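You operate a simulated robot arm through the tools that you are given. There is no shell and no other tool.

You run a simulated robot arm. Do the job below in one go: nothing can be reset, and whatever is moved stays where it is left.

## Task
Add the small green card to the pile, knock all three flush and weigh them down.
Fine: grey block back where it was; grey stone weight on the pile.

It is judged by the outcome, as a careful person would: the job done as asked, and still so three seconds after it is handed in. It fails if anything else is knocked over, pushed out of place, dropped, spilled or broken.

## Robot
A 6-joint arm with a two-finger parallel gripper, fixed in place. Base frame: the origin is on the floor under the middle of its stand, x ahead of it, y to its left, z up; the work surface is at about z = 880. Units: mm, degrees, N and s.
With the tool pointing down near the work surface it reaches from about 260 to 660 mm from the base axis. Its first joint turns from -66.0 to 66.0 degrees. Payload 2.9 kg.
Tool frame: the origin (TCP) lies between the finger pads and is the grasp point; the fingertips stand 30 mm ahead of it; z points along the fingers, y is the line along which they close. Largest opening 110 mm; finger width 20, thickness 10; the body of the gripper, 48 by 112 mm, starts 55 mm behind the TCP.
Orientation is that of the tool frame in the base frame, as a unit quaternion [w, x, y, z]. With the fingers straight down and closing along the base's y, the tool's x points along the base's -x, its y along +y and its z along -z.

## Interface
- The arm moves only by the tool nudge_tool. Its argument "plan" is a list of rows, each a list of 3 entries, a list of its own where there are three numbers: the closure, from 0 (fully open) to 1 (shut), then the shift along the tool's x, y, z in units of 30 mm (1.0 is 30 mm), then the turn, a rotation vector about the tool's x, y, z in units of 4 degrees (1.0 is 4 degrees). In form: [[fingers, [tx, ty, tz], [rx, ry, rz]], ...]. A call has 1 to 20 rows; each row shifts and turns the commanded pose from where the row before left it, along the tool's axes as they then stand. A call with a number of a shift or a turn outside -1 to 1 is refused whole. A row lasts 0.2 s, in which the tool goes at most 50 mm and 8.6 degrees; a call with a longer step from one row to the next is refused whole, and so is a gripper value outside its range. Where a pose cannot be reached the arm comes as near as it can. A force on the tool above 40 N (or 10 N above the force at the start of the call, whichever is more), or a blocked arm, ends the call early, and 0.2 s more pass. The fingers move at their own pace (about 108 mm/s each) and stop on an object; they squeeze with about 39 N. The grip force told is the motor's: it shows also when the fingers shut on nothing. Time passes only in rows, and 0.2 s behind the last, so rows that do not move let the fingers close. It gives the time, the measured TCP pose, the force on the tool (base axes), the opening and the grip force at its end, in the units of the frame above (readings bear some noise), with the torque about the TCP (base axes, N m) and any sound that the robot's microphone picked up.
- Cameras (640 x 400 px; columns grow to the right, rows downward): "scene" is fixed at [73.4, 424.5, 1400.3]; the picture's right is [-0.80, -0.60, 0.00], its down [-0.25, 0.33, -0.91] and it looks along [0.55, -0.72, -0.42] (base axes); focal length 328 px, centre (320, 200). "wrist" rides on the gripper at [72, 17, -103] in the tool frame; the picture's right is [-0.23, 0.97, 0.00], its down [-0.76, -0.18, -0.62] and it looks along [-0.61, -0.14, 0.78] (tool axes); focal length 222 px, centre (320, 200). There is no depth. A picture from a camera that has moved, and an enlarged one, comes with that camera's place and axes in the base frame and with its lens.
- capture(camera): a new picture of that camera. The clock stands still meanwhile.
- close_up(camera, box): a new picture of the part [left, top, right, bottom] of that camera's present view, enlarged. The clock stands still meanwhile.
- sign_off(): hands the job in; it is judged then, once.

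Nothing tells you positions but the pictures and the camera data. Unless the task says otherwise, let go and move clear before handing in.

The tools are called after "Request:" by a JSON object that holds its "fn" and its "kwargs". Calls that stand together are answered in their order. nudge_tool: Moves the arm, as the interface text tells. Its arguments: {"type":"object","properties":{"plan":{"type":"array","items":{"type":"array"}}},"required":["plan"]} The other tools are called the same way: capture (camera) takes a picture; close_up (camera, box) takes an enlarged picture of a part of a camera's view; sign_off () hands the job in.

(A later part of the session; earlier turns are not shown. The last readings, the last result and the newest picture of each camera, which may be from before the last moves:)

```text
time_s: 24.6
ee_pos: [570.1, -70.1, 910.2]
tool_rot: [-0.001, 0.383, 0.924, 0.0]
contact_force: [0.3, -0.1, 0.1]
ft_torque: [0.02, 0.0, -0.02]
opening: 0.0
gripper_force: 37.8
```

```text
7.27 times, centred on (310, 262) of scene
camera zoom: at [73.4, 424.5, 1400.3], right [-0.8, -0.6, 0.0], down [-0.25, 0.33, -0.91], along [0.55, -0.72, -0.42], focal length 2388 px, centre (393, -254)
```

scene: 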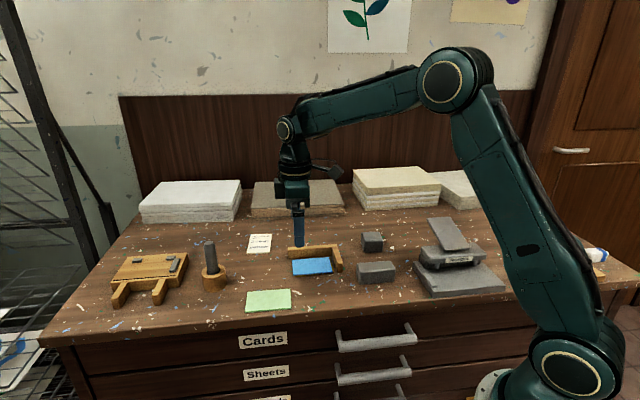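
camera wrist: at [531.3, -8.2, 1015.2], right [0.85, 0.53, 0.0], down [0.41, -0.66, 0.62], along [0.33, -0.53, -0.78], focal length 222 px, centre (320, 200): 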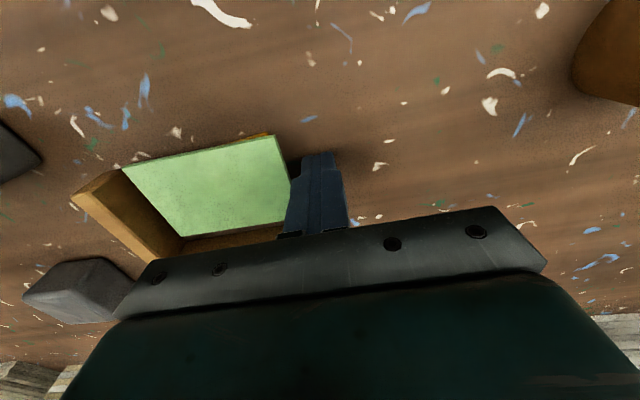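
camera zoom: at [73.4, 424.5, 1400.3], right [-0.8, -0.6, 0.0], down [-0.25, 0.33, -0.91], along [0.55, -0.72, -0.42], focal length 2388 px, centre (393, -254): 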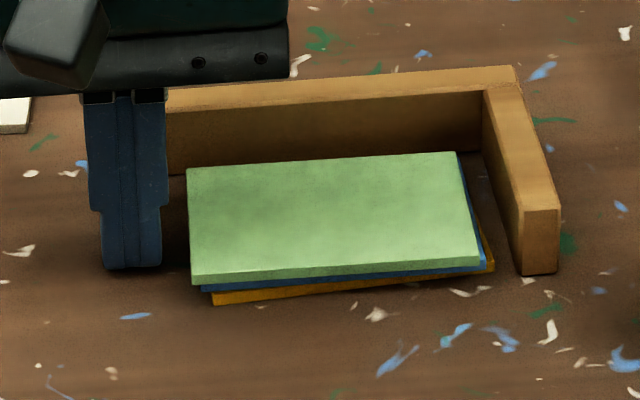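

The fingers stand about 8 mm from the stack's free end with the tips just above the table. I'll lower 1 mm more and push slowly toward the short leg, stopping a bit short to check.

Request:
{"fn": "nudge_tool", "kwargs": {"plan": [[1, [0, 0, 0.035], [0, 0, 0]], [1, [0, -0.06, 0], [0, 0, 0]], [1, [0, -0.06, 0], [0, 0, 0]], [1, [0, -0.06, 0], [0, 0, 0]], [1, [0, -0.06, 0], [0, 0, 0]], [1, [0, -0.06, 0], [0, 0, 0]], [1, [0, -0.06, 0], [0, 0, 0]], [1, [0, -0.06, 0], [0, 0, 0]], [1, [0, -0.06, 0], [0, 0, 0]], [1, [0, -0.06, 0], [0, 0, 0]], [1, [0, -0.06, 0], [0, 0, 0]], [1, [0, -0.06, 0], [0, 0, 0]], [1, [0, 0, 0], [0, 0, 0]], [1, [0, 0, 0], [0, 0, 0]]]}}

Request:
{"fn": "capture", "kwargs": {"camera": "wrist"}}

Request:
{"fn": "close_up", "kwargs": {"camera": "scene", "box": [270, 235, 350, 290]}}

```text
time_s: 27.6
ee_pos: [555.4, -82.5, 910.4]
tool_rot: [0.0, 0.382, 0.924, 0.0]
contact_force: [2.1, 4.1, 3.8]
ft_torque: [0.13, -0.05, 0.02]
opening: 0.2
gripper_force: 37.4
```

```text
taken
camera wrist: at [517.2, -21.5, 1014.2], right [0.85, 0.53, 0.0], down [0.41, -0.66, 0.62], along [0.33, -0.53, -0.78], focal length 222 px, centre (320, 200)
```

wrist: 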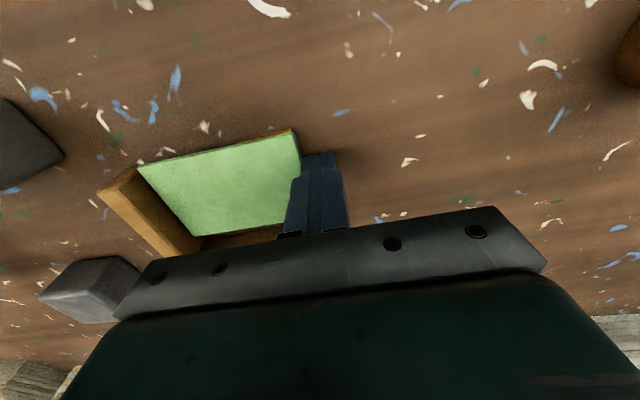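

```text
7.27 times, centred on (310, 262) of scene
camera zoom: at [73.4, 424.5, 1400.3], right [-0.8, -0.6, 0.0], down [-0.25, 0.33, -0.91], along [0.55, -0.72, -0.42], focal length 2388 px, centre (393, -254)
```

zoom: 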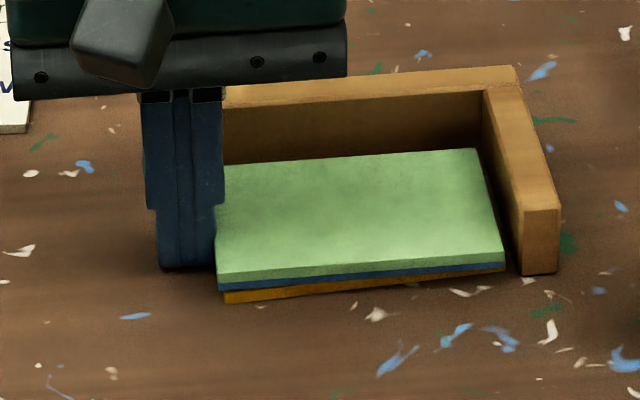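

All three free ends are now lined up on the finger face and the stack has about 5 mm left to the short leg. I'll keep pushing in small steps and watch the force.

Request:
{"fn": "nudge_tool", "kwargs": {"plan": [[1, [0, 0, -0.01], [0, 0, 0]], [1, [0, -0.05, 0], [0, 0, 0]], [1, [0, -0.05, 0], [0, 0, 0]], [1, [0, -0.04, 0], [0, 0, 0]], [1, [0, 0, 0], [0, 0, 0]]]}}

Request:
{"fn": "close_up", "kwargs": {"camera": "scene", "box": [290, 235, 350, 285]}}

Request:
{"fn": "close_up", "kwargs": {"camera": "wrist", "box": [80, 110, 360, 270]}}

```text
time_s: 28.8
ee_pos: [553.1, -88.7, 909.4]
tool_rot: [0.001, 0.382, 0.924, 0.001]
contact_force: [5.7, 3.3, 3.0]
ft_torque: [0.09, -0.12, 0.0]
opening: 0.0
gripper_force: 37.8
```

```text
8.00 times, centred on (320, 260) of scene
camera zoom: at [73.5, 424.6, 1400.3], right [-0.8, -0.6, 0.0], down [-0.25, 0.33, -0.91], along [0.55, -0.72, -0.42], focal length 2627 px, centre (320, -280)
```

zoom: 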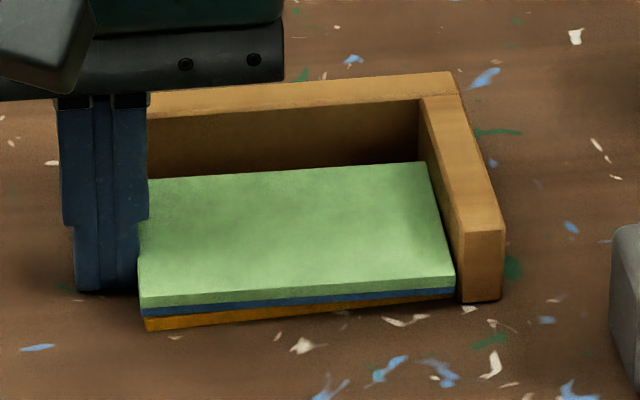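

```text
2.29 times, centred on (220, 190) of wrist
camera zoom: at [515.0, -25.7, 1014.1], right [0.85, 0.53, 0.0], down [0.41, -0.66, 0.62], along [0.33, -0.53, -0.78], focal length 508 px, centre (549, 223)
```

zoom: 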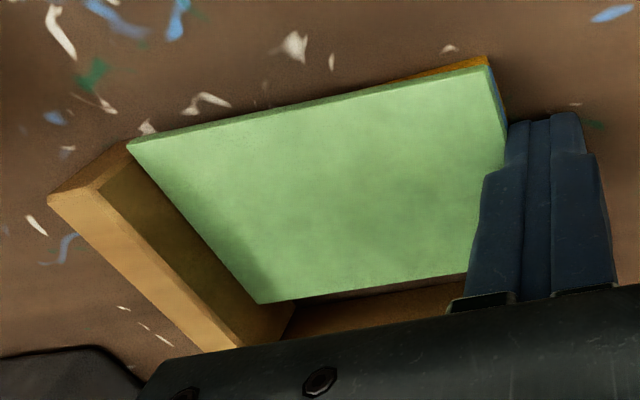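

The stack is within a millimetre or so of the short leg. I'll push another millimetre in half-millimetre steps and watch the force.

Request:
{"fn": "nudge_tool", "kwargs": {"plan": [[1, [0, -0.02, 0], [0, 0, 0]], [1, [0, -0.02, 0], [0, 0, 0]], [1, [0, 0, 0], [0, 0, 0]]]}}

Request:
{"fn": "close_up", "kwargs": {"camera": "scene", "box": [290, 235, 350, 285]}}

Request:
{"fn": "close_up", "kwargs": {"camera": "wrist", "box": [80, 110, 360, 270]}}

```text
time_s: 29.6
ee_pos: [552.4, -87.5, 910.8]
tool_rot: [-0.001, 0.383, 0.924, 0.0]
contact_force: [9.2, 5.1, -0.5]
ft_torque: [0.18, -0.22, 0.08]
opening: 0.0
gripper_force: 38.1
```

```text
8.00 times, centred on (320, 260) of scene
camera zoom: at [73.6, 424.6, 1400.3], right [-0.8, -0.6, 0.0], down [-0.25, 0.33, -0.91], along [0.55, -0.72, -0.42], focal length 2627 px, centre (320, -280)
```

zoom: 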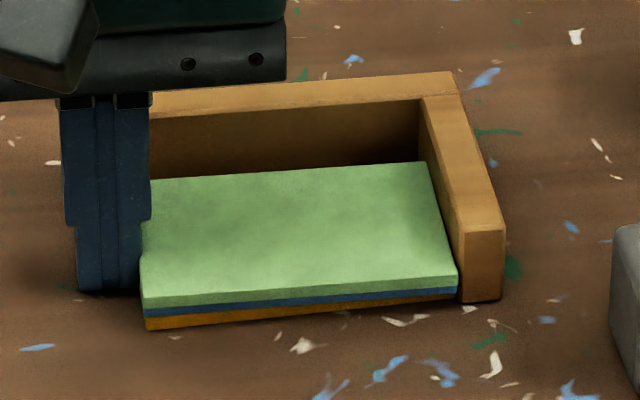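

```text
2.29 times, centred on (220, 190) of wrist
camera zoom: at [514.1, -25.7, 1014.6], right [0.85, 0.53, 0.0], down [0.41, -0.66, 0.62], along [0.33, -0.53, -0.78], focal length 508 px, centre (549, 223)
```

zoom: 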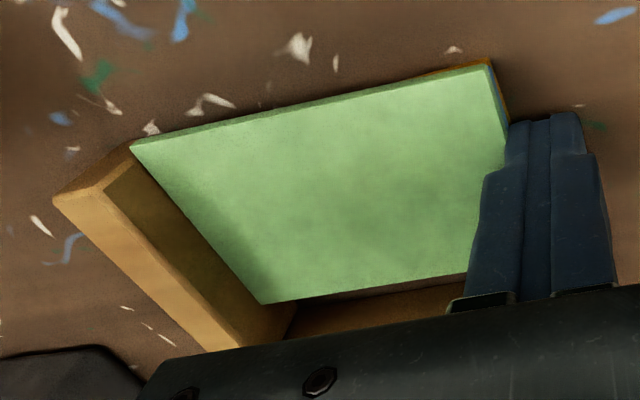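

The contact force rose to about 10 N with the stop unmoved, so the stack is seated on the short leg. I'll back off, rise, and turn back to push toward the long leg.

Request:
{"fn": "nudge_tool", "kwargs": {"plan": [[1, [0, 0.05, 0], [0, 0, 0]], [1, [0, 0.15, 0], [0, 0, 0]], [1, [0, 0.3, -0.1], [0, 0, 0]], [1, [0, 0, -0.8], [0, 0, 0]], [1, [0, 0, -0.9], [0, 0, 0]], [1, [0, 0, -0.9], [0, 0, 0]], [1, [0, 0, -0.3], [0, 0, 0]], [0.7, [0, 0, 0], [0, 0, -1]], [0.4, [0, 0, 0], [0, 0, -1]], [0.0, [0, 0, 0], [0, 0, -1]], [0.0, [0, 0, 0], [0, 0, -1]], [0.0, [0, 0, 0], [0, 0, -1]], [0.0, [0, 0, 0], [0, 0, -1]], [0.0, [0, 0, 0], [0, 0, -1]], [0.0, [0, 0, 0], [0, 0, -1]], [0.0, [0, 0, 0], [0, 0, -1]], [0.0, [0, 0, 0], [0, 0, -1]], [0.0, [0, 0, 0], [0, 0, -1]]]}}

Request:
{"fn": "nudge_tool", "kwargs": {"plan": [[0, [0, 0, 0], [0, 0, -1]], [0, [0, 0, 0], [0, 0, -1]], [0, [0, 0, 0], [0, 0, -1]], [0, [0, 0, 0], [0, 0, -1]], [0, [0, 0, 0], [0, 0, -1]], [0, [0, 0, 0], [0, 0, -1]], [0, [0, 0, 0], [0, 0, -1]], [0, [0, 0, 0], [0, 0, -1]], [0, [0, 0, 0], [0, 0, -1]], [0, [0, 0, 0], [0, 0, -1]], [0, [0, 0, 0], [0, 0, -1]], [0, [0, 0, 0], [0, 0, -0.5]], [0, [0, 0, 0], [0, 0, 0]]]}}

Request:
{"fn": "capture", "kwargs": {"camera": "wrist"}}

Request:
{"fn": "close_up", "kwargs": {"camera": "scene", "box": [290, 235, 350, 285]}}

```text
time_s: 33.4
ee_pos: [563.3, -77.7, 998.3]
tool_rot: [0.0, 0.009, 1.0, 0.0]
contact_force: [-1.0, -0.4, 0.5]
ft_torque: [0.0, 0.01, 0.01]
opening: 110.4
gripper_force: 0.1
```

```text
time_s: 36.2
ee_pos: [563.1, -77.1, 1000.6]
tool_rot: [0.0, -0.382, 0.924, 0.001]
contact_force: [-0.2, -0.4, -0.3]
ft_torque: [0.0, -0.02, -0.02]
opening: 110.0
gripper_force: 0.1
```

```text
taken
camera wrist: at [500.4, -117.2, 1104.8], right [-0.53, 0.85, 0.0], down [0.66, 0.41, 0.62], along [0.53, 0.33, -0.78], focal length 222 px, centre (320, 200)
```

wrist: 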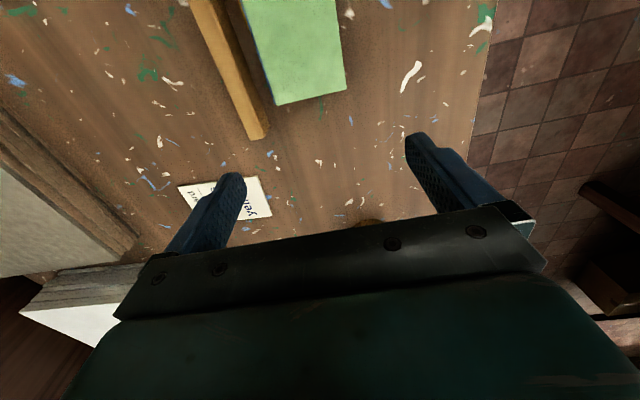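

```text
8.00 times, centred on (320, 260) of scene
camera zoom: at [73.4, 424.5, 1400.3], right [-0.8, -0.6, 0.0], down [-0.25, 0.33, -0.91], along [0.55, -0.72, -0.42], focal length 2627 px, centre (320, -280)
```

zoom: 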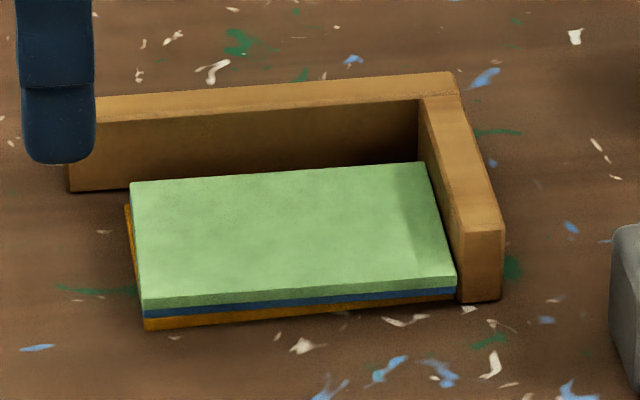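

The stack is seated on the short leg. Next I'll move in front of the stack's long side with the fingers closed and lower for the push toward the long leg.

Request:
{"fn": "nudge_tool", "kwargs": {"plan": [[0.5, [0.832, 0.597, 0], [0, 0, 0]], [1, [0.832, 0.597, 0], [0, 0, 0]], [1, [0.832, 0.597, 0], [0, 0, 0]], [1, [0, 0, 0], [0, 0, 0]], [1, [0, 0, 0.9], [0, 0, 0]], [1, [0, 0, 0.9], [0, 0, 0]], [1, [0, 0, 0.7], [0, 0, 0]], [1, [0, 0, 0.3], [0, 0, 0]], [1, [0, 0, 0.12], [0, 0, 0]], [1, [0, 0, 0], [0, 0, 0]], [1, [0, 0, 0], [0, 0, 0]]]}}

Request:
{"fn": "capture", "kwargs": {"camera": "wrist"}}

Request:
{"fn": "close_up", "kwargs": {"camera": "scene", "box": [270, 225, 360, 295]}}

```text
time_s: 38.6
ee_pos: [471.4, -92.8, 912.2]
tool_rot: [0.0, -0.383, 0.924, -0.001]
contact_force: [0.3, 0.8, 0.7]
ft_torque: [-0.01, -0.01, 0.01]
opening: 0.2
gripper_force: 37.7
```

```text
taken
camera wrist: at [409.5, -132.7, 1016.8], right [-0.53, 0.85, 0.0], down [0.66, 0.41, 0.62], along [0.53, 0.33, -0.78], focal length 222 px, centre (320, 200)
```

wrist: 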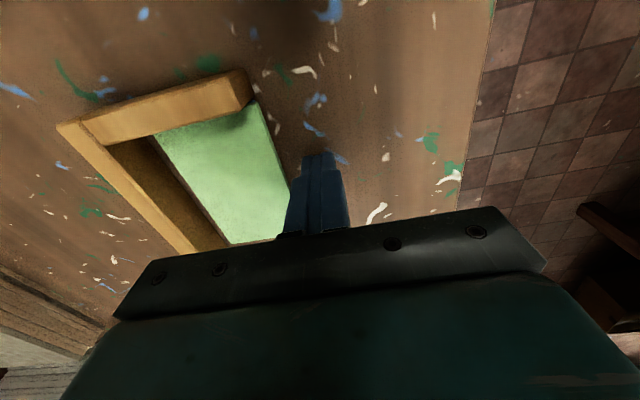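

```text
5.71 times, centred on (315, 260) of scene
camera zoom: at [73.4, 424.5, 1400.3], right [-0.8, -0.6, 0.0], down [-0.25, 0.33, -0.91], along [0.55, -0.72, -0.42], focal length 1877 px, centre (349, -143)
```

zoom: 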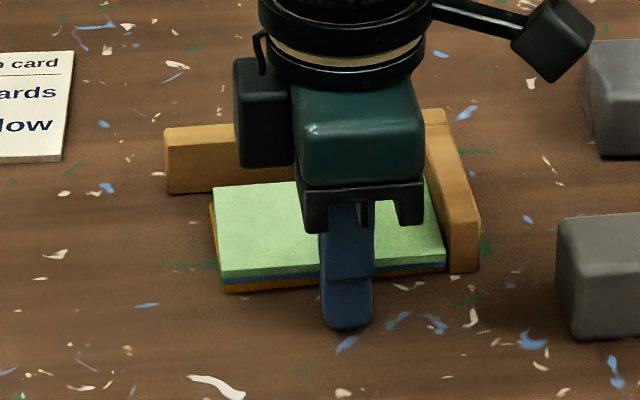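

The fingers stand about 10 mm in front of the stack at mid-length. I'll lower to the table and push slowly toward the long leg, stopping a few mm short.

Request:
{"fn": "nudge_tool", "kwargs": {"plan": [[1, [0, 0, 0.07], [0, 0, 0]], [1, [0, -0.067, 0], [0, 0, 0]], [1, [0, -0.067, 0], [0, 0, 0]], [1, [0, -0.067, 0], [0, 0, 0]], [1, [0, -0.067, 0], [0, 0, 0]], [1, [0, -0.067, 0], [0, 0, 0]], [1, [0, -0.067, 0], [0, 0, 0]], [1, [0, -0.067, 0], [0, 0, 0]], [1, [0, -0.067, 0], [0, 0, 0]], [1, [0, -0.067, 0], [0, 0, 0]], [1, [0, -0.067, 0], [0, 0, 0]], [1, [0, -0.067, 0], [0, 0, 0]], [1, [0, -0.067, 0], [0, 0, 0]], [1, [0, -0.067, 0], [0, 0, 0]], [1, [0, 0, 0], [0, 0, 0]], [1, [0, 0, 0], [0, 0, 0]]]}}

Request:
{"fn": "capture", "kwargs": {"camera": "wrist"}}

Request:
{"fn": "close_up", "kwargs": {"camera": "scene", "box": [280, 230, 350, 285]}}

```text
time_s: 42.0
ee_pos: [489.5, -112.9, 910.4]
tool_rot: [0.0, -0.382, 0.924, 0.001]
contact_force: [-0.3, -0.9, -1.2]
ft_torque: [0.03, -0.01, -0.03]
opening: 0.0
gripper_force: 37.7
```

```text
taken
camera wrist: at [427.8, -151.7, 1014.2], right [-0.53, 0.85, 0.0], down [0.66, 0.41, 0.62], along [0.53, 0.33, -0.78], focal length 222 px, centre (320, 200)
```

wrist: 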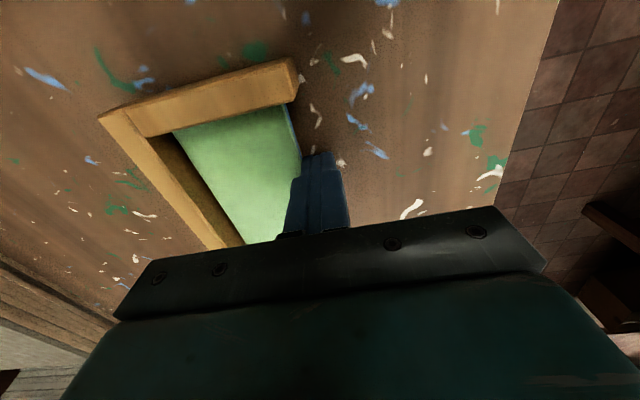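

```text
7.27 times, centred on (315, 258) of scene
camera zoom: at [73.4, 424.5, 1400.3], right [-0.8, -0.6, 0.0], down [-0.25, 0.33, -0.91], along [0.55, -0.72, -0.42], focal length 2388 px, centre (356, -218)
```

zoom: 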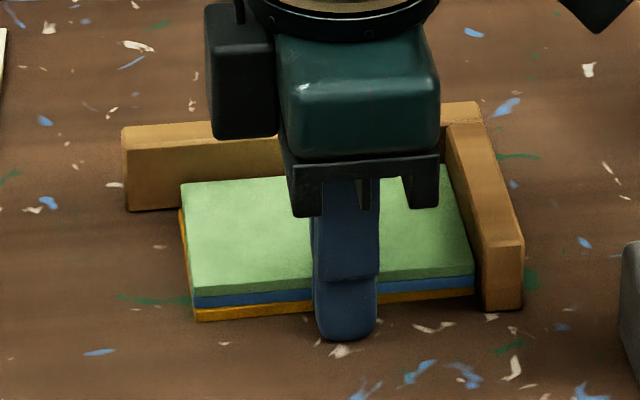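

The stack is moving, with about 6–7 mm left to the long leg. I'll continue in smaller steps.

Request:
{"fn": "nudge_tool", "kwargs": {"plan": [[1, [0, -0.05, 0], [0, 0, 0]], [1, [0, -0.05, 0], [0, 0, 0]], [1, [0, -0.05, 0], [0, 0, 0]], [1, [0, -0.03, 0], [0, 0, 0]], [1, [0, 0, 0], [0, 0, 0]]]}}

Request:
{"fn": "close_up", "kwargs": {"camera": "wrist", "box": [80, 40, 360, 260]}}

Request:
{"fn": "close_up", "kwargs": {"camera": "scene", "box": [280, 230, 350, 285]}}

```text
time_s: 43.2
ee_pos: [493.3, -114.5, 910.8]
tool_rot: [0.0, -0.384, 0.923, 0.0]
contact_force: [-1.9, 2.1, 0.9]
ft_torque: [0.06, 0.02, 0.0]
opening: 0.0
gripper_force: 37.7
```

```text
1.82 times, centred on (220, 150) of wrist
camera zoom: at [431.4, -154.3, 1015.3], right [-0.53, 0.85, 0.0], down [0.66, 0.41, 0.62], along [0.53, 0.33, -0.78], focal length 404 px, centre (502, 291)
```

zoom: 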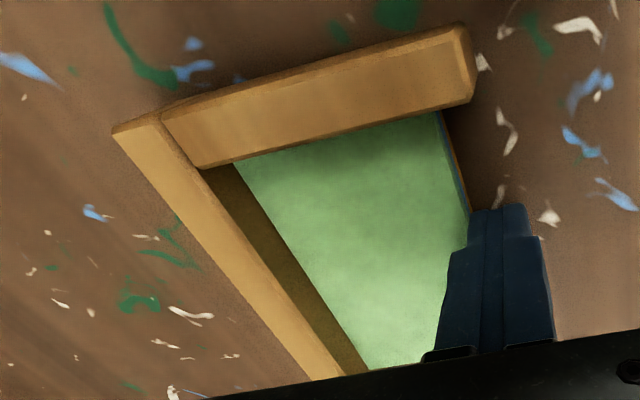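

```text
7.27 times, centred on (315, 258) of scene
camera zoom: at [73.4, 424.5, 1400.3], right [-0.8, -0.6, 0.0], down [-0.25, 0.33, -0.91], along [0.55, -0.72, -0.42], focal length 2388 px, centre (356, -218)
```

zoom: 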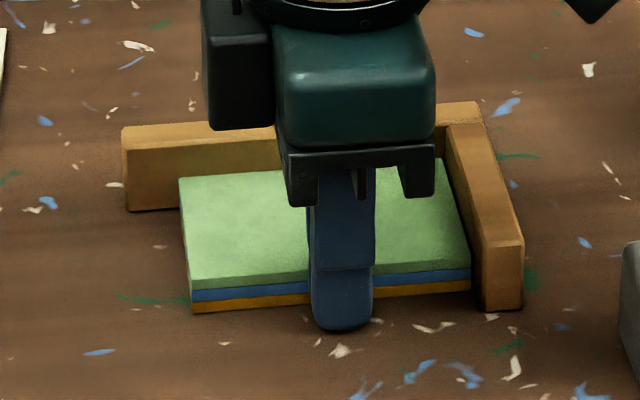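

About 2–3 mm remains. I'll continue in sub-millimetre steps until the force builds.

Request:
{"fn": "nudge_tool", "kwargs": {"plan": [[1, [0, -0.03, 0.01], [0, 0, 0]], [1, [0, -0.03, 0.01], [0, 0, 0]], [1, [0, -0.02, 0], [0, 0, 0]], [1, [0, 0, 0], [0, 0, 0]]]}}

Request:
{"fn": "close_up", "kwargs": {"camera": "wrist", "box": [80, 40, 360, 260]}}

Request:
{"fn": "close_up", "kwargs": {"camera": "scene", "box": [280, 230, 350, 285]}}

```text
time_s: 44.2
ee_pos: [495.2, -115.0, 910.6]
tool_rot: [-0.001, -0.383, 0.924, 0.002]
contact_force: [-19.5, 17.5, 16.3]
ft_torque: [0.44, 0.35, 0.03]
opening: 0.0
gripper_force: 37.6
```

```text
1.82 times, centred on (220, 150) of wrist
camera zoom: at [432.5, -155.1, 1014.4], right [-0.53, 0.85, 0.0], down [0.67, 0.41, 0.62], along [0.53, 0.33, -0.78], focal length 404 px, centre (502, 291)
```

zoom: 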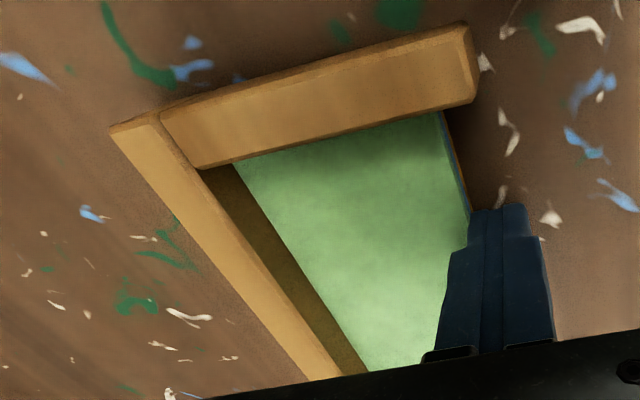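

```text
7.27 times, centred on (315, 258) of scene
camera zoom: at [72.7, 425.0, 1400.2], right [-0.8, -0.6, 0.0], down [-0.25, 0.33, -0.91], along [0.55, -0.72, -0.42], focal length 2388 px, centre (356, -218)
```

zoom: 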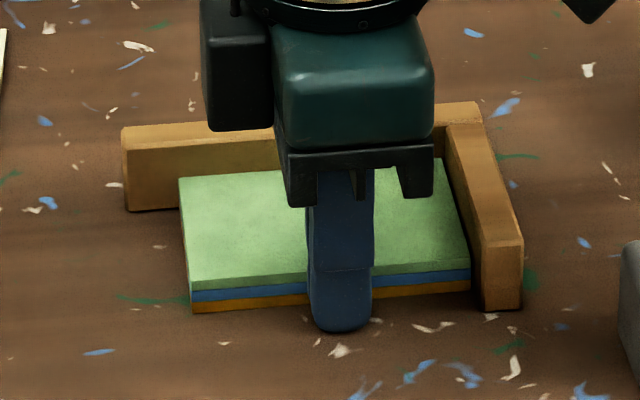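

The force jumped to 26 N, so the stack is hard against the long leg. I'll back off, lift clear, and inspect.

Request:
{"fn": "nudge_tool", "kwargs": {"plan": [[1, [0, 0.07, -0.02], [0, 0, 0]], [1, [0, 0.15, 0], [0, 0, 0]], [1, [0, 0.4, -0.1], [0, 0, 0]], [1, [0, 0.3, -0.8], [0, 0, 0]], [1, [0, 0, -0.9], [0, 0, 0]], [1, [0, 0, -0.9], [0, 0, 0]], [1, [0, 0, -0.9], [0, 0, 0]], [1, [0.4, -0.5, 0], [0, 0, 0]], [1, [0.4, -0.5, 0], [0, 0, 0]], [1, [0, 0, 0], [0, 0, 0]]]}}

Request:
{"fn": "capture", "kwargs": {"camera": "wrist"}}

Request:
{"fn": "close_up", "kwargs": {"camera": "scene", "box": [280, 230, 350, 285]}}

```text
time_s: 46.4
ee_pos: [480.5, -136.5, 1017.8]
tool_rot: [-0.001, -0.383, 0.924, 0.0]
contact_force: [-0.1, 0.2, 0.1]
ft_torque: [0.0, 0.01, 0.02]
opening: 0.0
gripper_force: 37.8
```

```text
taken
camera wrist: at [417.3, -175.6, 1122.0], right [-0.53, 0.85, 0.0], down [0.66, 0.41, 0.62], along [0.53, 0.33, -0.78], focal length 222 px, centre (320, 200)
```

wrist: 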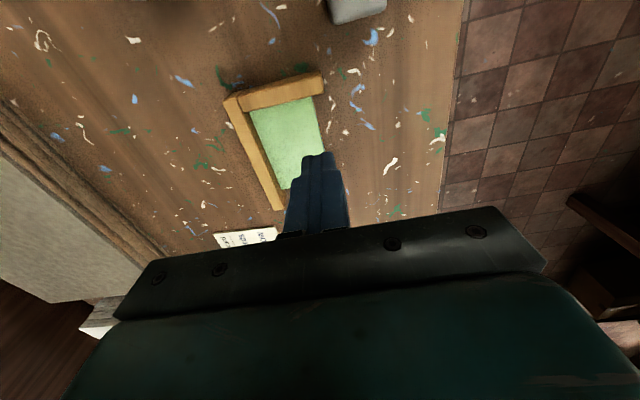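

```text
7.27 times, centred on (315, 258) of scene
camera zoom: at [73.4, 424.5, 1400.3], right [-0.8, -0.6, 0.0], down [-0.25, 0.33, -0.91], along [0.55, -0.72, -0.42], focal length 2388 px, centre (356, -218)
```

zoom: 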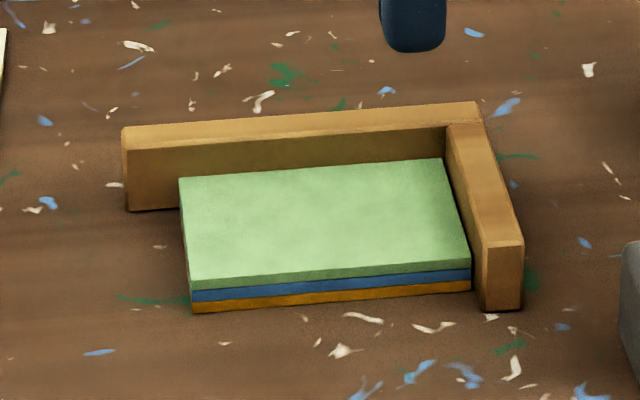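

The stack looks nearly flush. I'll zoom in on the edges.

Request:
{"fn": "close_up", "kwargs": {"camera": "scene", "box": [295, 245, 320, 270]}}

Request:
{"fn": "close_up", "kwargs": {"camera": "scene", "box": [318, 245, 343, 275]}}

Request:
{"fn": "close_up", "kwargs": {"camera": "wrist", "box": [215, 60, 340, 215]}}

```text
16.00 times, centred on (308, 258) of scene
camera zoom: at [73.4, 424.5, 1400.3], right [-0.8, -0.6, 0.0], down [-0.25, 0.33, -0.91], along [0.55, -0.72, -0.42], focal length 5254 px, centre (520, -720)
```

zoom: 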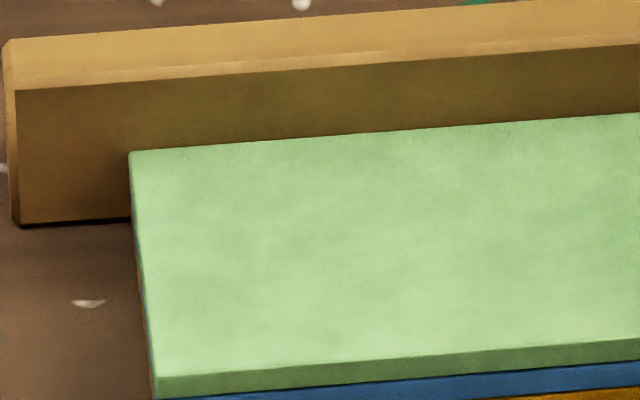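

```text
13.33 times, centred on (330, 260) of scene
camera zoom: at [73.4, 424.5, 1400.3], right [-0.8, -0.6, 0.0], down [-0.25, 0.33, -0.91], along [0.55, -0.72, -0.42], focal length 4379 px, centre (180, -600)
```

zoom: 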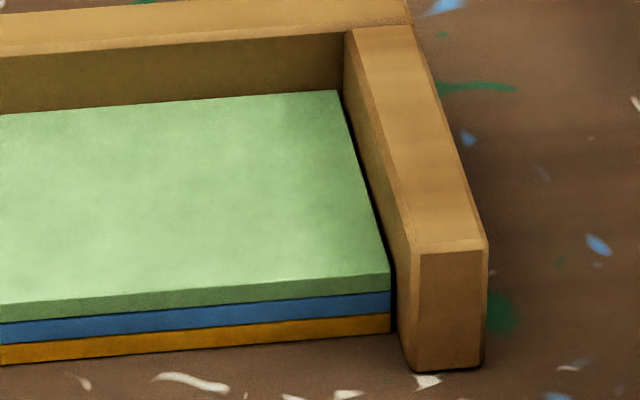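

```text
2.58 times, centred on (278, 138) of wrist
camera zoom: at [417.3, -175.6, 1122.0], right [-0.53, 0.85, 0.0], down [0.66, 0.41, 0.62], along [0.53, 0.33, -0.78], focal length 573 px, centre (430, 361)
```

zoom: 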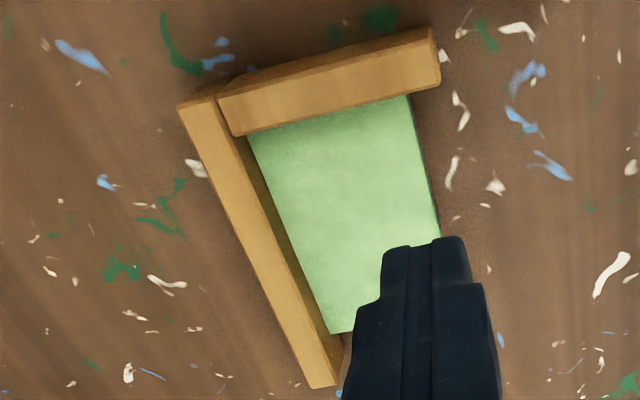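

The three cards line up with each other to within about a millimetre, but squaring up opened a gap of about 1.5 mm at the short leg. I'll turn and knock that end once more so the stack sits in the corner.

Request:
{"fn": "nudge_tool", "kwargs": {"plan": [[1, [0, 0, 0], [0, 0, 1]], [1, [0, 0, 0], [0, 0, 1]], [1, [0, 0, 0], [0, 0, 1]], [1, [0, 0, 0], [0, 0, 1]], [1, [0, 0, 0], [0, 0, 1]], [1, [0, 0, 0], [0, 0, 1]], [1, [0, 0, 0], [0, 0, 1]], [1, [0, 0, 0], [0, 0, 1]], [1, [0, 0, 0], [0, 0, 1]], [1, [0, 0, 0], [0, 0, 1]], [1, [0, 0, 0], [0, 0, 1]], [1, [0, 0, 0], [0, 0, 1]], [1, [0, 0, 0], [0, 0, 1]], [1, [0, 0, 0], [0, 0, 1]], [1, [0, 0, 0], [0, 0, 1]], [1, [0, 0, 0], [0, 0, 1]], [1, [0, 0, 0], [0, 0, 1]], [1, [0, 0, 0], [0, 0, 1]], [1, [0, 0, 0], [0, 0, 1]], [1, [0, 0, 0], [0, 0, 1]]]}}

Request:
{"fn": "nudge_tool", "kwargs": {"plan": [[1, [0, 0, 0], [0, 0, 1]], [1, [0, 0, 0], [0, 0, 1]], [1, [0, 0, 0], [0, 0, 0.5]], [1, [-0.319, 0.776, 0], [0, 0, 0]], [1, [-0.319, 0.776, 0], [0, 0, 0]], [1, [-0.319, 0.776, 0], [0, 0, 0]], [1, [-0.319, 0.776, 0], [0, 0, 0]], [1, [0, 0, 0.9], [0, 0, 0]], [1, [0, 0, 0.8], [0, 0, 0]], [1, [0, 0, 0], [0, 0, 0]], [1, [0, 0, 0], [0, 0, 0]]]}}

Request:
{"fn": "capture", "kwargs": {"camera": "wrist"}}

Request:
{"fn": "close_up", "kwargs": {"camera": "scene", "box": [270, 225, 350, 285]}}

```text
time_s: 50.6
ee_pos: [479.7, -135.3, 1018.6]
tool_rot: [0.0, 0.301, 0.954, 0.0]
contact_force: [-0.3, 1.0, -0.4]
ft_torque: [0.0, 0.02, 0.04]
opening: 0.0
gripper_force: 37.8
```

```text
time_s: 53.0
ee_pos: [573.3, -97.2, 966.1]
tool_rot: [0.0, 0.382, 0.924, -0.001]
contact_force: [0.3, -0.5, -0.2]
ft_torque: [0.01, 0.01, 0.0]
opening: 0.1
gripper_force: 37.6
```

```text
taken
camera wrist: at [535.2, -33.3, 1069.9], right [0.85, 0.53, 0.0], down [0.41, -0.66, 0.62], along [0.33, -0.53, -0.78], focal length 222 px, centre (320, 200)
```

wrist: 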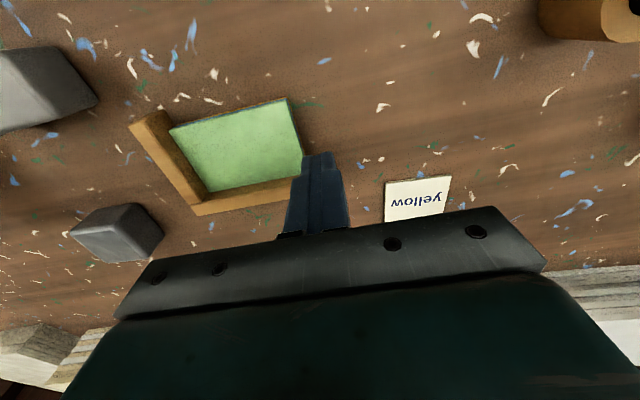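

```text
6.67 times, centred on (310, 255) of scene
camera zoom: at [73.4, 424.5, 1400.3], right [-0.8, -0.6, 0.0], down [-0.25, 0.33, -0.91], along [0.55, -0.72, -0.42], focal length 2189 px, centre (387, -167)
```

zoom: 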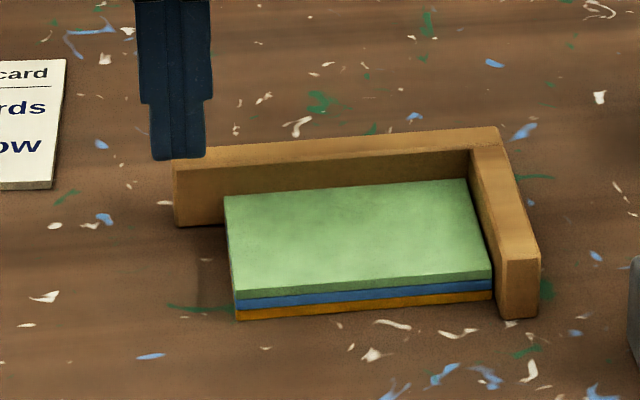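

I'm positioned 8 mm beyond the free end. I'll lower, then approach slowly.

Request:
{"fn": "nudge_tool", "kwargs": {"plan": [[1, [0, 0, 0.8], [0, 0, 0]], [1, [0, 0, 0.7], [0, 0, 0]], [1, [0, 0, 0.27], [0, 0, 0]], [1, [0, 0, 0.06], [0, 0, 0]], [1, [0, 0, 0], [0, 0, 0]], [1, [0, -0.06, 0], [0, 0, 0]], [1, [0, -0.06, 0], [0, 0, 0]], [1, [0, -0.06, 0], [0, 0, 0]], [1, [0, -0.05, 0], [0, 0, 0]], [1, [0, 0, 0], [0, 0, 0]], [1, [0, 0, 0], [0, 0, 0]]]}}

Request:
{"fn": "close_up", "kwargs": {"camera": "wrist", "box": [80, 90, 360, 260]}}

Request:
{"fn": "close_up", "kwargs": {"camera": "scene", "box": [280, 230, 350, 285]}}

```text
time_s: 55.4
ee_pos: [569.4, -100.6, 913.0]
tool_rot: [0.001, 0.383, 0.924, 0.0]
contact_force: [-0.7, 0.2, -0.6]
ft_torque: [0.01, -0.01, -0.02]
opening: 0.0
gripper_force: 37.5
```

```text
2.29 times, centred on (220, 175) of wrist
camera zoom: at [530.6, -38.3, 1016.8], right [0.85, 0.53, 0.0], down [0.41, -0.66, 0.62], along [0.33, -0.53, -0.78], focal length 508 px, centre (549, 257)
```

zoom: 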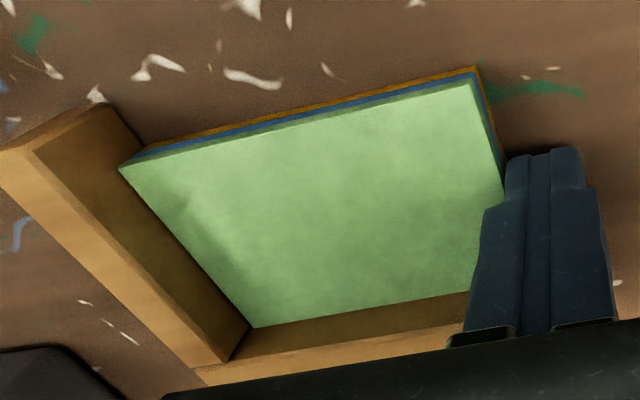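

```text
7.27 times, centred on (315, 258) of scene
camera zoom: at [73.4, 424.5, 1400.3], right [-0.8, -0.6, 0.0], down [-0.25, 0.33, -0.91], along [0.55, -0.72, -0.42], focal length 2388 px, centre (356, -218)
```

zoom: 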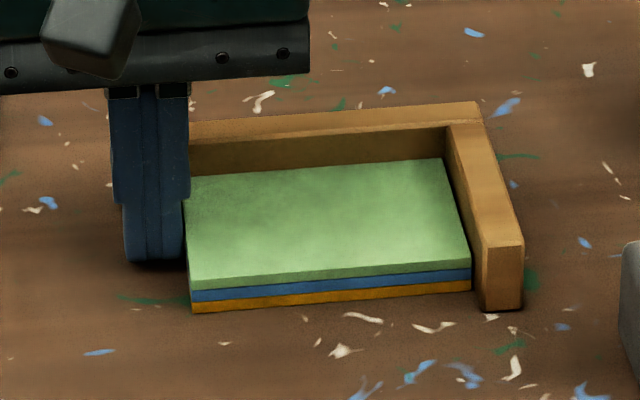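

I'm about 1.5 mm short of contact and slightly high. I'll lower almost to the table, then push the last 3 mm in small steps.

Request:
{"fn": "nudge_tool", "kwargs": {"plan": [[1, [0, 0, 0.03], [0, 0, 0]], [1, [0, 0, 0.03], [0, 0, 0]], [1, [0, -0.03, 0], [0, 0, 0]], [1, [0, -0.03, 0], [0, 0, 0]], [1, [0, -0.02, 0], [0, 0, 0]], [1, [0, 0, 0], [0, 0, 0]]]}}

Request:
{"fn": "close_up", "kwargs": {"camera": "wrist", "box": [80, 90, 360, 260]}}

Request:
{"fn": "close_up", "kwargs": {"camera": "scene", "box": [318, 245, 343, 275]}}

```text
time_s: 56.8
ee_pos: [565.4, -102.4, 912.0]
tool_rot: [0.0, 0.383, 0.924, 0.0]
contact_force: [2.3, 1.5, 0.0]
ft_torque: [0.06, -0.01, -0.01]
opening: 0.3
gripper_force: 37.9
```

```text
2.29 times, centred on (220, 175) of wrist
camera zoom: at [528.1, -40.0, 1015.4], right [0.85, 0.53, 0.0], down [0.41, -0.66, 0.62], along [0.33, -0.53, -0.78], focal length 508 px, centre (549, 257)
```

zoom: 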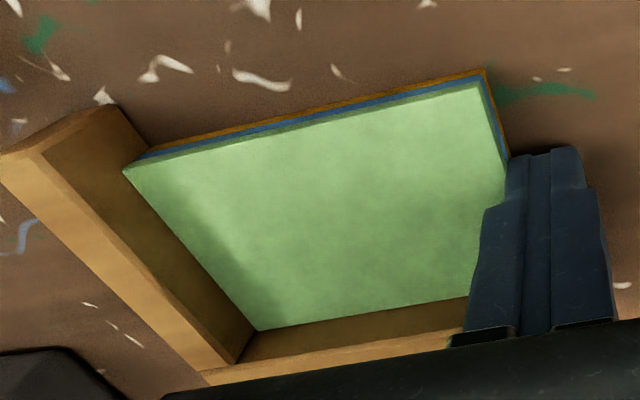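

```text
13.33 times, centred on (330, 260) of scene
camera zoom: at [73.4, 424.5, 1400.3], right [-0.8, -0.6, 0.0], down [-0.25, 0.33, -0.91], along [0.55, -0.72, -0.42], focal length 4379 px, centre (180, -600)
```

zoom: 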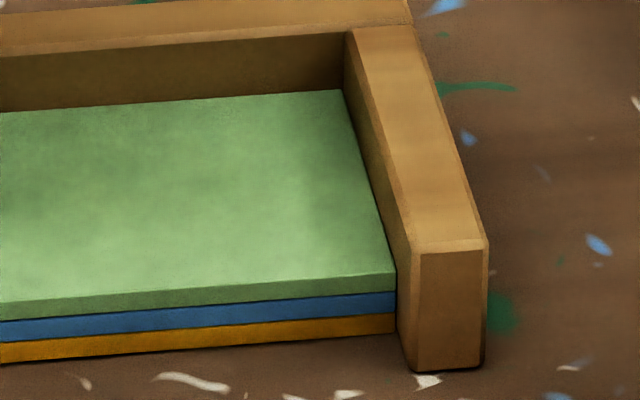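

The gap to the short leg is closing. A final small press to seat it.

Request:
{"fn": "nudge_tool", "kwargs": {"plan": [[1, [0, -0.02, 0.01], [0, 0, 0]], [1, [0, -0.02, 0], [0, 0, 0]], [1, [0, -0.015, 0], [0, 0, 0]], [1, [0, 0, 0], [0, 0, 0]]]}}

Request:
{"fn": "close_up", "kwargs": {"camera": "scene", "box": [318, 245, 343, 275]}}

```text
time_s: 57.8
ee_pos: [566.6, -103.3, 911.0]
tool_rot: [0.001, 0.382, 0.924, 0.001]
contact_force: [6.9, 11.3, -0.3]
ft_torque: [0.25, -0.19, -0.02]
opening: 0.0
gripper_force: 37.6
```

```text
13.33 times, centred on (330, 260) of scene
camera zoom: at [73.6, 424.7, 1400.3], right [-0.8, -0.6, 0.0], down [-0.25, 0.33, -0.91], along [0.55, -0.72, -0.42], focal length 4379 px, centre (180, -600)
```

zoom: 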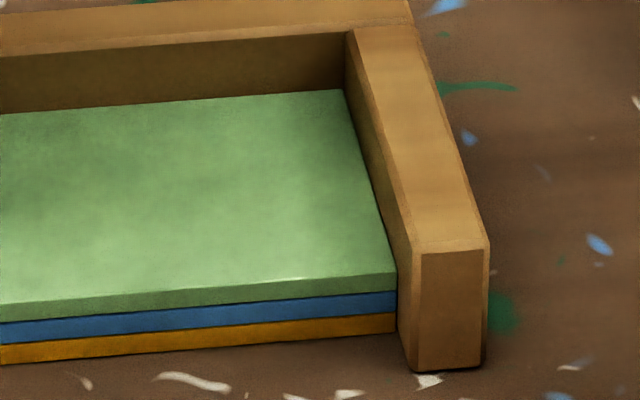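

It's seated with about 13 N and the stop hasn't moved. I'll back off, rise, and check the stack from above.

Request:
{"fn": "nudge_tool", "kwargs": {"plan": [[1, [0, 0.07, -0.01], [0, 0, 0]], [1, [0, 0.15, 0], [0, 0, 0]], [1, [0, 0.3, -0.1], [0, 0, 0]], [1, [0, 0, -0.8], [0, 0, 0]], [1, [0, 0, -0.9], [0, 0, 0]], [1, [0, 0, -0.9], [0, 0, 0]], [1, [0, 0, -0.9], [0, 0, 0]], [0.5, [0, -0.9, 0], [0, 0, 0]], [0, [0, -0.9, 0], [0, 0, 0]], [0, [0, -0.9, 0], [0, 0, 0]], [0, [0, -0.9, 0], [0, 0, 0]], [0, [0, -0.9, 0], [0, 0, 0]], [0, [0, 0, 0], [0, 0, 0]]]}}

Request:
{"fn": "capture", "kwargs": {"camera": "wrist"}}

Request:
{"fn": "close_up", "kwargs": {"camera": "scene", "box": [290, 235, 345, 280]}}

```text
time_s: 60.6
ee_pos: [480.1, -188.8, 1019.9]
tool_rot: [0.0, 0.383, 0.924, 0.0]
contact_force: [0.9, -0.8, 0.0]
ft_torque: [-0.02, -0.01, 0.01]
opening: 110.0
gripper_force: 0.1
```

```text
taken
camera wrist: at [441.8, -126.1, 1124.0], right [0.85, 0.53, 0.0], down [0.41, -0.66, 0.62], along [0.33, -0.53, -0.78], focal length 222 px, centre (320, 200)
```

wrist: 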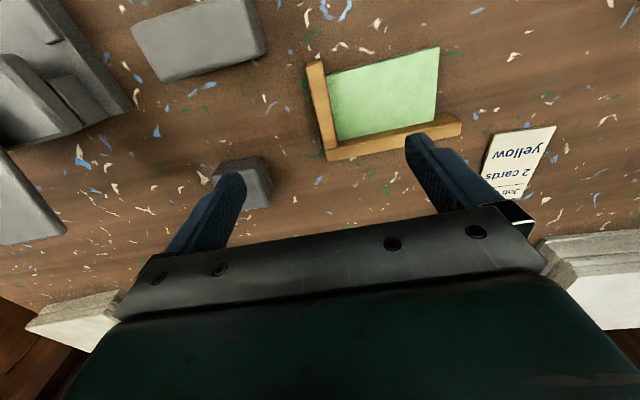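

```text
8.89 times, centred on (318, 258) of scene
camera zoom: at [73.4, 424.5, 1400.3], right [-0.8, -0.6, 0.0], down [-0.25, 0.33, -0.91], along [0.55, -0.72, -0.42], focal length 2919 px, centre (342, -311)
```

zoom: 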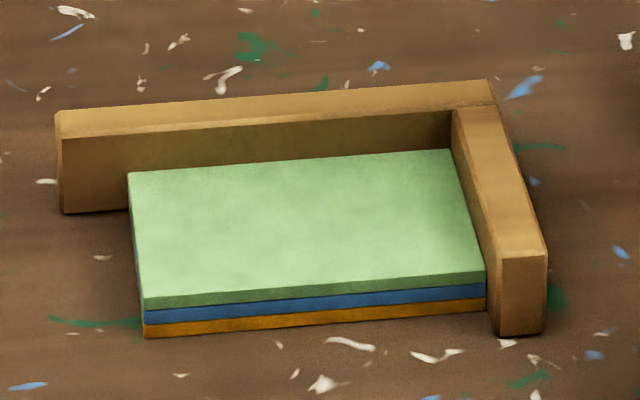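

The stack is flush in the corner. Now I'll examine the stack from above and the two grey objects close up.

Request:
{"fn": "close_up", "kwargs": {"camera": "wrist", "box": [300, 35, 470, 170]}}

Request:
{"fn": "close_up", "kwargs": {"camera": "wrist", "box": [120, 0, 290, 230]}}

Request:
{"fn": "close_up", "kwargs": {"camera": "scene", "box": [340, 215, 420, 295]}}

```text
2.96 times, centred on (385, 102) of wrist
camera zoom: at [441.8, -126.1, 1124.0], right [0.85, 0.53, 0.0], down [0.41, -0.66, 0.62], along [0.33, -0.53, -0.78], focal length 658 px, centre (127, 489)
```

zoom: 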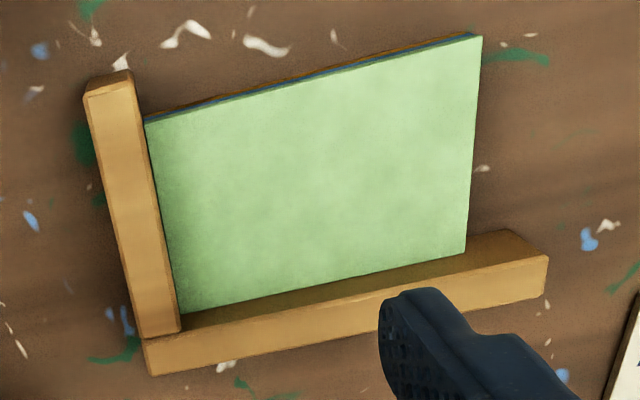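

```text
1.74 times, centred on (205, 115) of wrist
camera zoom: at [441.8, -126.1, 1124.0], right [0.85, 0.53, 0.0], down [0.41, -0.66, 0.62], along [0.33, -0.53, -0.78], focal length 386 px, centre (520, 348)
```

zoom: 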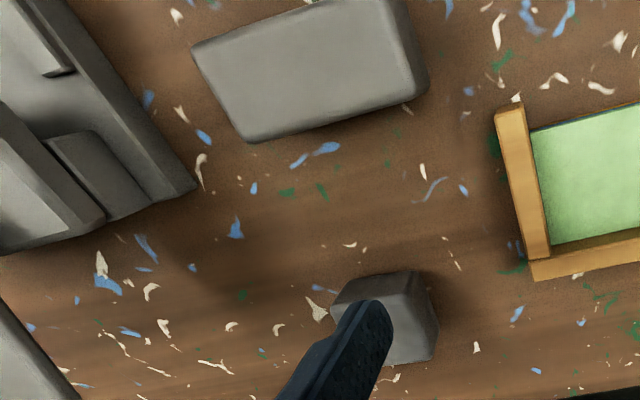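

```text
5.00 times, centred on (380, 255) of scene
camera zoom: at [73.4, 424.5, 1400.3], right [-0.8, -0.6, 0.0], down [-0.25, 0.33, -0.91], along [0.55, -0.72, -0.42], focal length 1642 px, centre (20, -75)
```

zoom: 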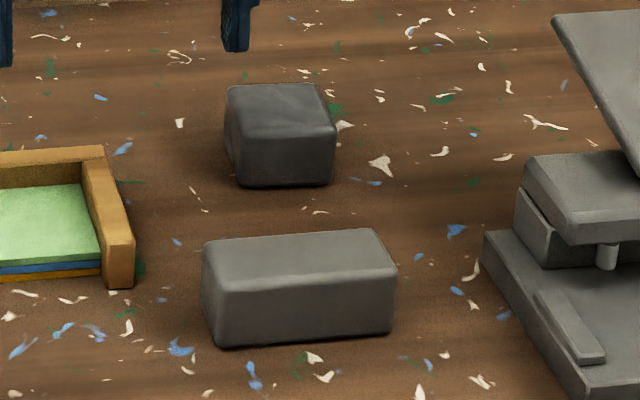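

The smaller dark, veined piece matches the stone weight, and the long plain bar must stay where it is. I'll move over the stone for a closer look.

Request:
{"fn": "nudge_tool", "kwargs": {"plan": [[0, [-0.38, -0.87, 0], [0, 0, 0]], [0, [-0.38, -0.87, 0], [0, 0, 0]], [0, [-0.38, -0.87, 0], [0, 0, 0]], [0, [-0.38, -0.87, 0], [0, 0, 0]], [0, [0, 0, 0], [0, 0, 0]], [0, [0, 0, 0], [0, 0, 0]]]}}

Request:
{"fn": "capture", "kwargs": {"camera": "wrist"}}

Request:
{"fn": "close_up", "kwargs": {"camera": "wrist", "box": [230, 60, 410, 220]}}

Request:
{"fn": "capture", "kwargs": {"camera": "scene"}}

```text
time_s: 62.0
ee_pos: [438.8, -294.2, 1020.5]
tool_rot: [0.0, 0.382, 0.924, 0.0]
contact_force: [0.6, 0.1, 0.3]
ft_torque: [-0.04, -0.02, 0.0]
opening: 110.0
gripper_force: 0.1
```

```text
taken
camera wrist: at [399.1, -231.2, 1124.6], right [0.85, 0.53, 0.0], down [0.41, -0.66, 0.62], along [0.33, -0.53, -0.78], focal length 222 px, centre (320, 200)
```

wrist: 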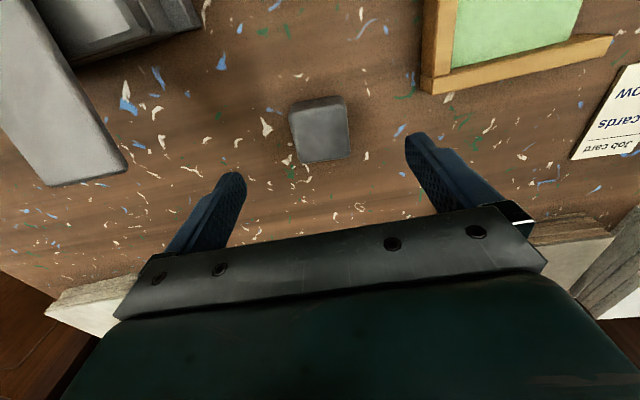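

```text
2.50 times, centred on (320, 140) of wrist
camera zoom: at [399.1, -231.2, 1124.6], right [0.85, 0.53, 0.0], down [0.41, -0.66, 0.62], along [0.33, -0.53, -0.78], focal length 555 px, centre (320, 350)
```

zoom: 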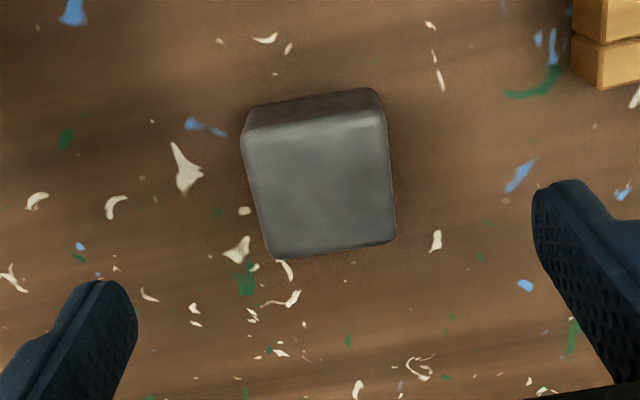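

```text
taken
```

scene: 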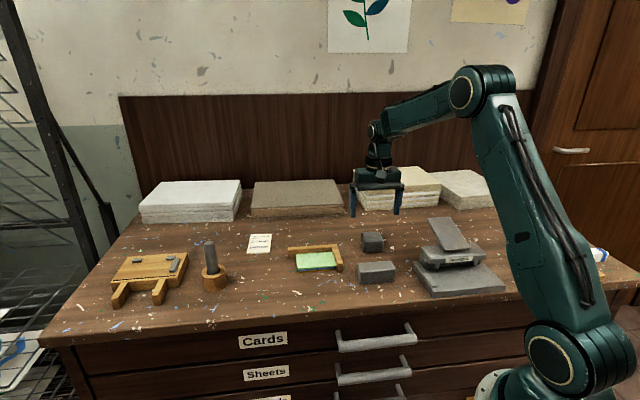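

The stone is about 52 x 52 x 34 mm, centred 13 mm off my tool axis and turned about 4°. I'll align with it and come down around it partway.

Request:
{"fn": "nudge_tool", "kwargs": {"plan": [[0, [-0.44, -0.06, 0], [0, 0, 0]], [0, [0, 0, 0], [0, 0, 0.55]], [0, [0, 0, 0], [0, 0, 0.52]], [0, [0, 0, 0.8], [0, 0, 0]], [0, [0, 0, 0.8], [0, 0, 0]], [0, [0, 0, 0.6], [0, 0, 0]], [0, [0, 0, 0], [0, 0, 0]], [0, [0, 0, 0], [0, 0, 0]]]}}

Request:
{"fn": "capture", "kwargs": {"camera": "wrist"}}

Request:
{"fn": "close_up", "kwargs": {"camera": "wrist", "box": [200, 80, 440, 240]}}

Request:
{"fn": "close_up", "kwargs": {"camera": "scene", "box": [330, 180, 430, 270]}}

```text
time_s: 63.8
ee_pos: [446.6, -305.5, 953.8]
tool_rot: [0.0, 0.417, 0.909, -0.001]
contact_force: [-0.7, 0.6, 0.1]
ft_torque: [-0.02, -0.03, -0.01]
opening: 110.2
gripper_force: 0.0
```

```text
taken
camera wrist: at [413.3, -240.3, 1058.4], right [0.89, 0.46, 0.0], down [0.36, -0.69, 0.62], along [0.29, -0.55, -0.78], focal length 222 px, centre (320, 200)
```

wrist: 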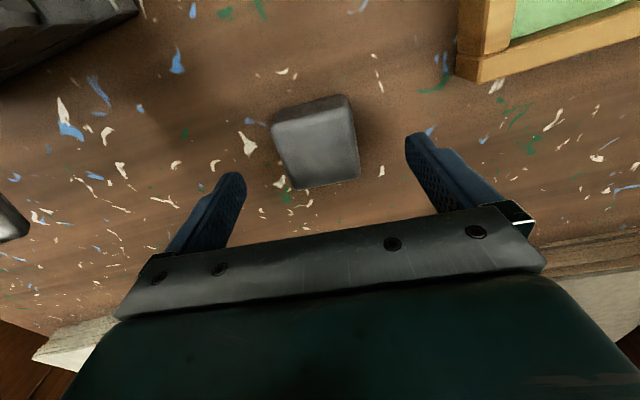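

```text
2.50 times, centred on (320, 160) of wrist
camera zoom: at [413.3, -240.3, 1058.4], right [0.89, 0.46, 0.0], down [0.36, -0.69, 0.62], along [0.29, -0.55, -0.78], focal length 555 px, centre (320, 300)
```

zoom: 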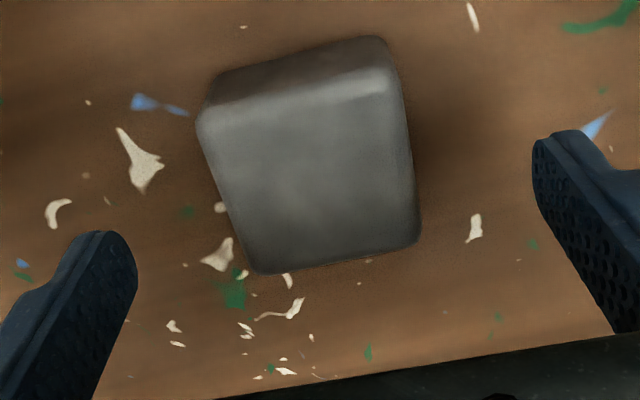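

```text
4.44 times, centred on (380, 225) of scene
camera zoom: at [73.4, 424.5, 1400.3], right [-0.8, -0.6, 0.0], down [-0.25, 0.33, -0.91], along [0.55, -0.72, -0.42], focal length 1460 px, centre (53, 89)
```

zoom: 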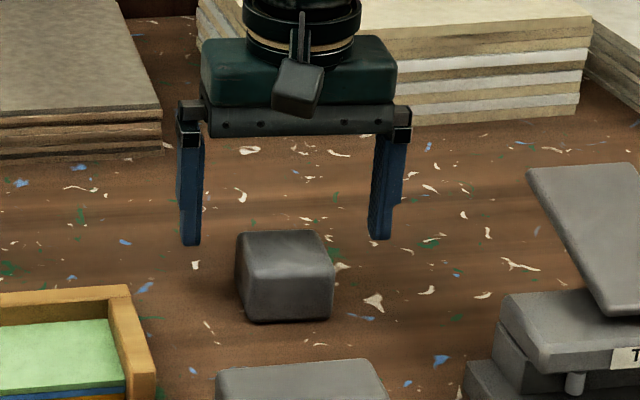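

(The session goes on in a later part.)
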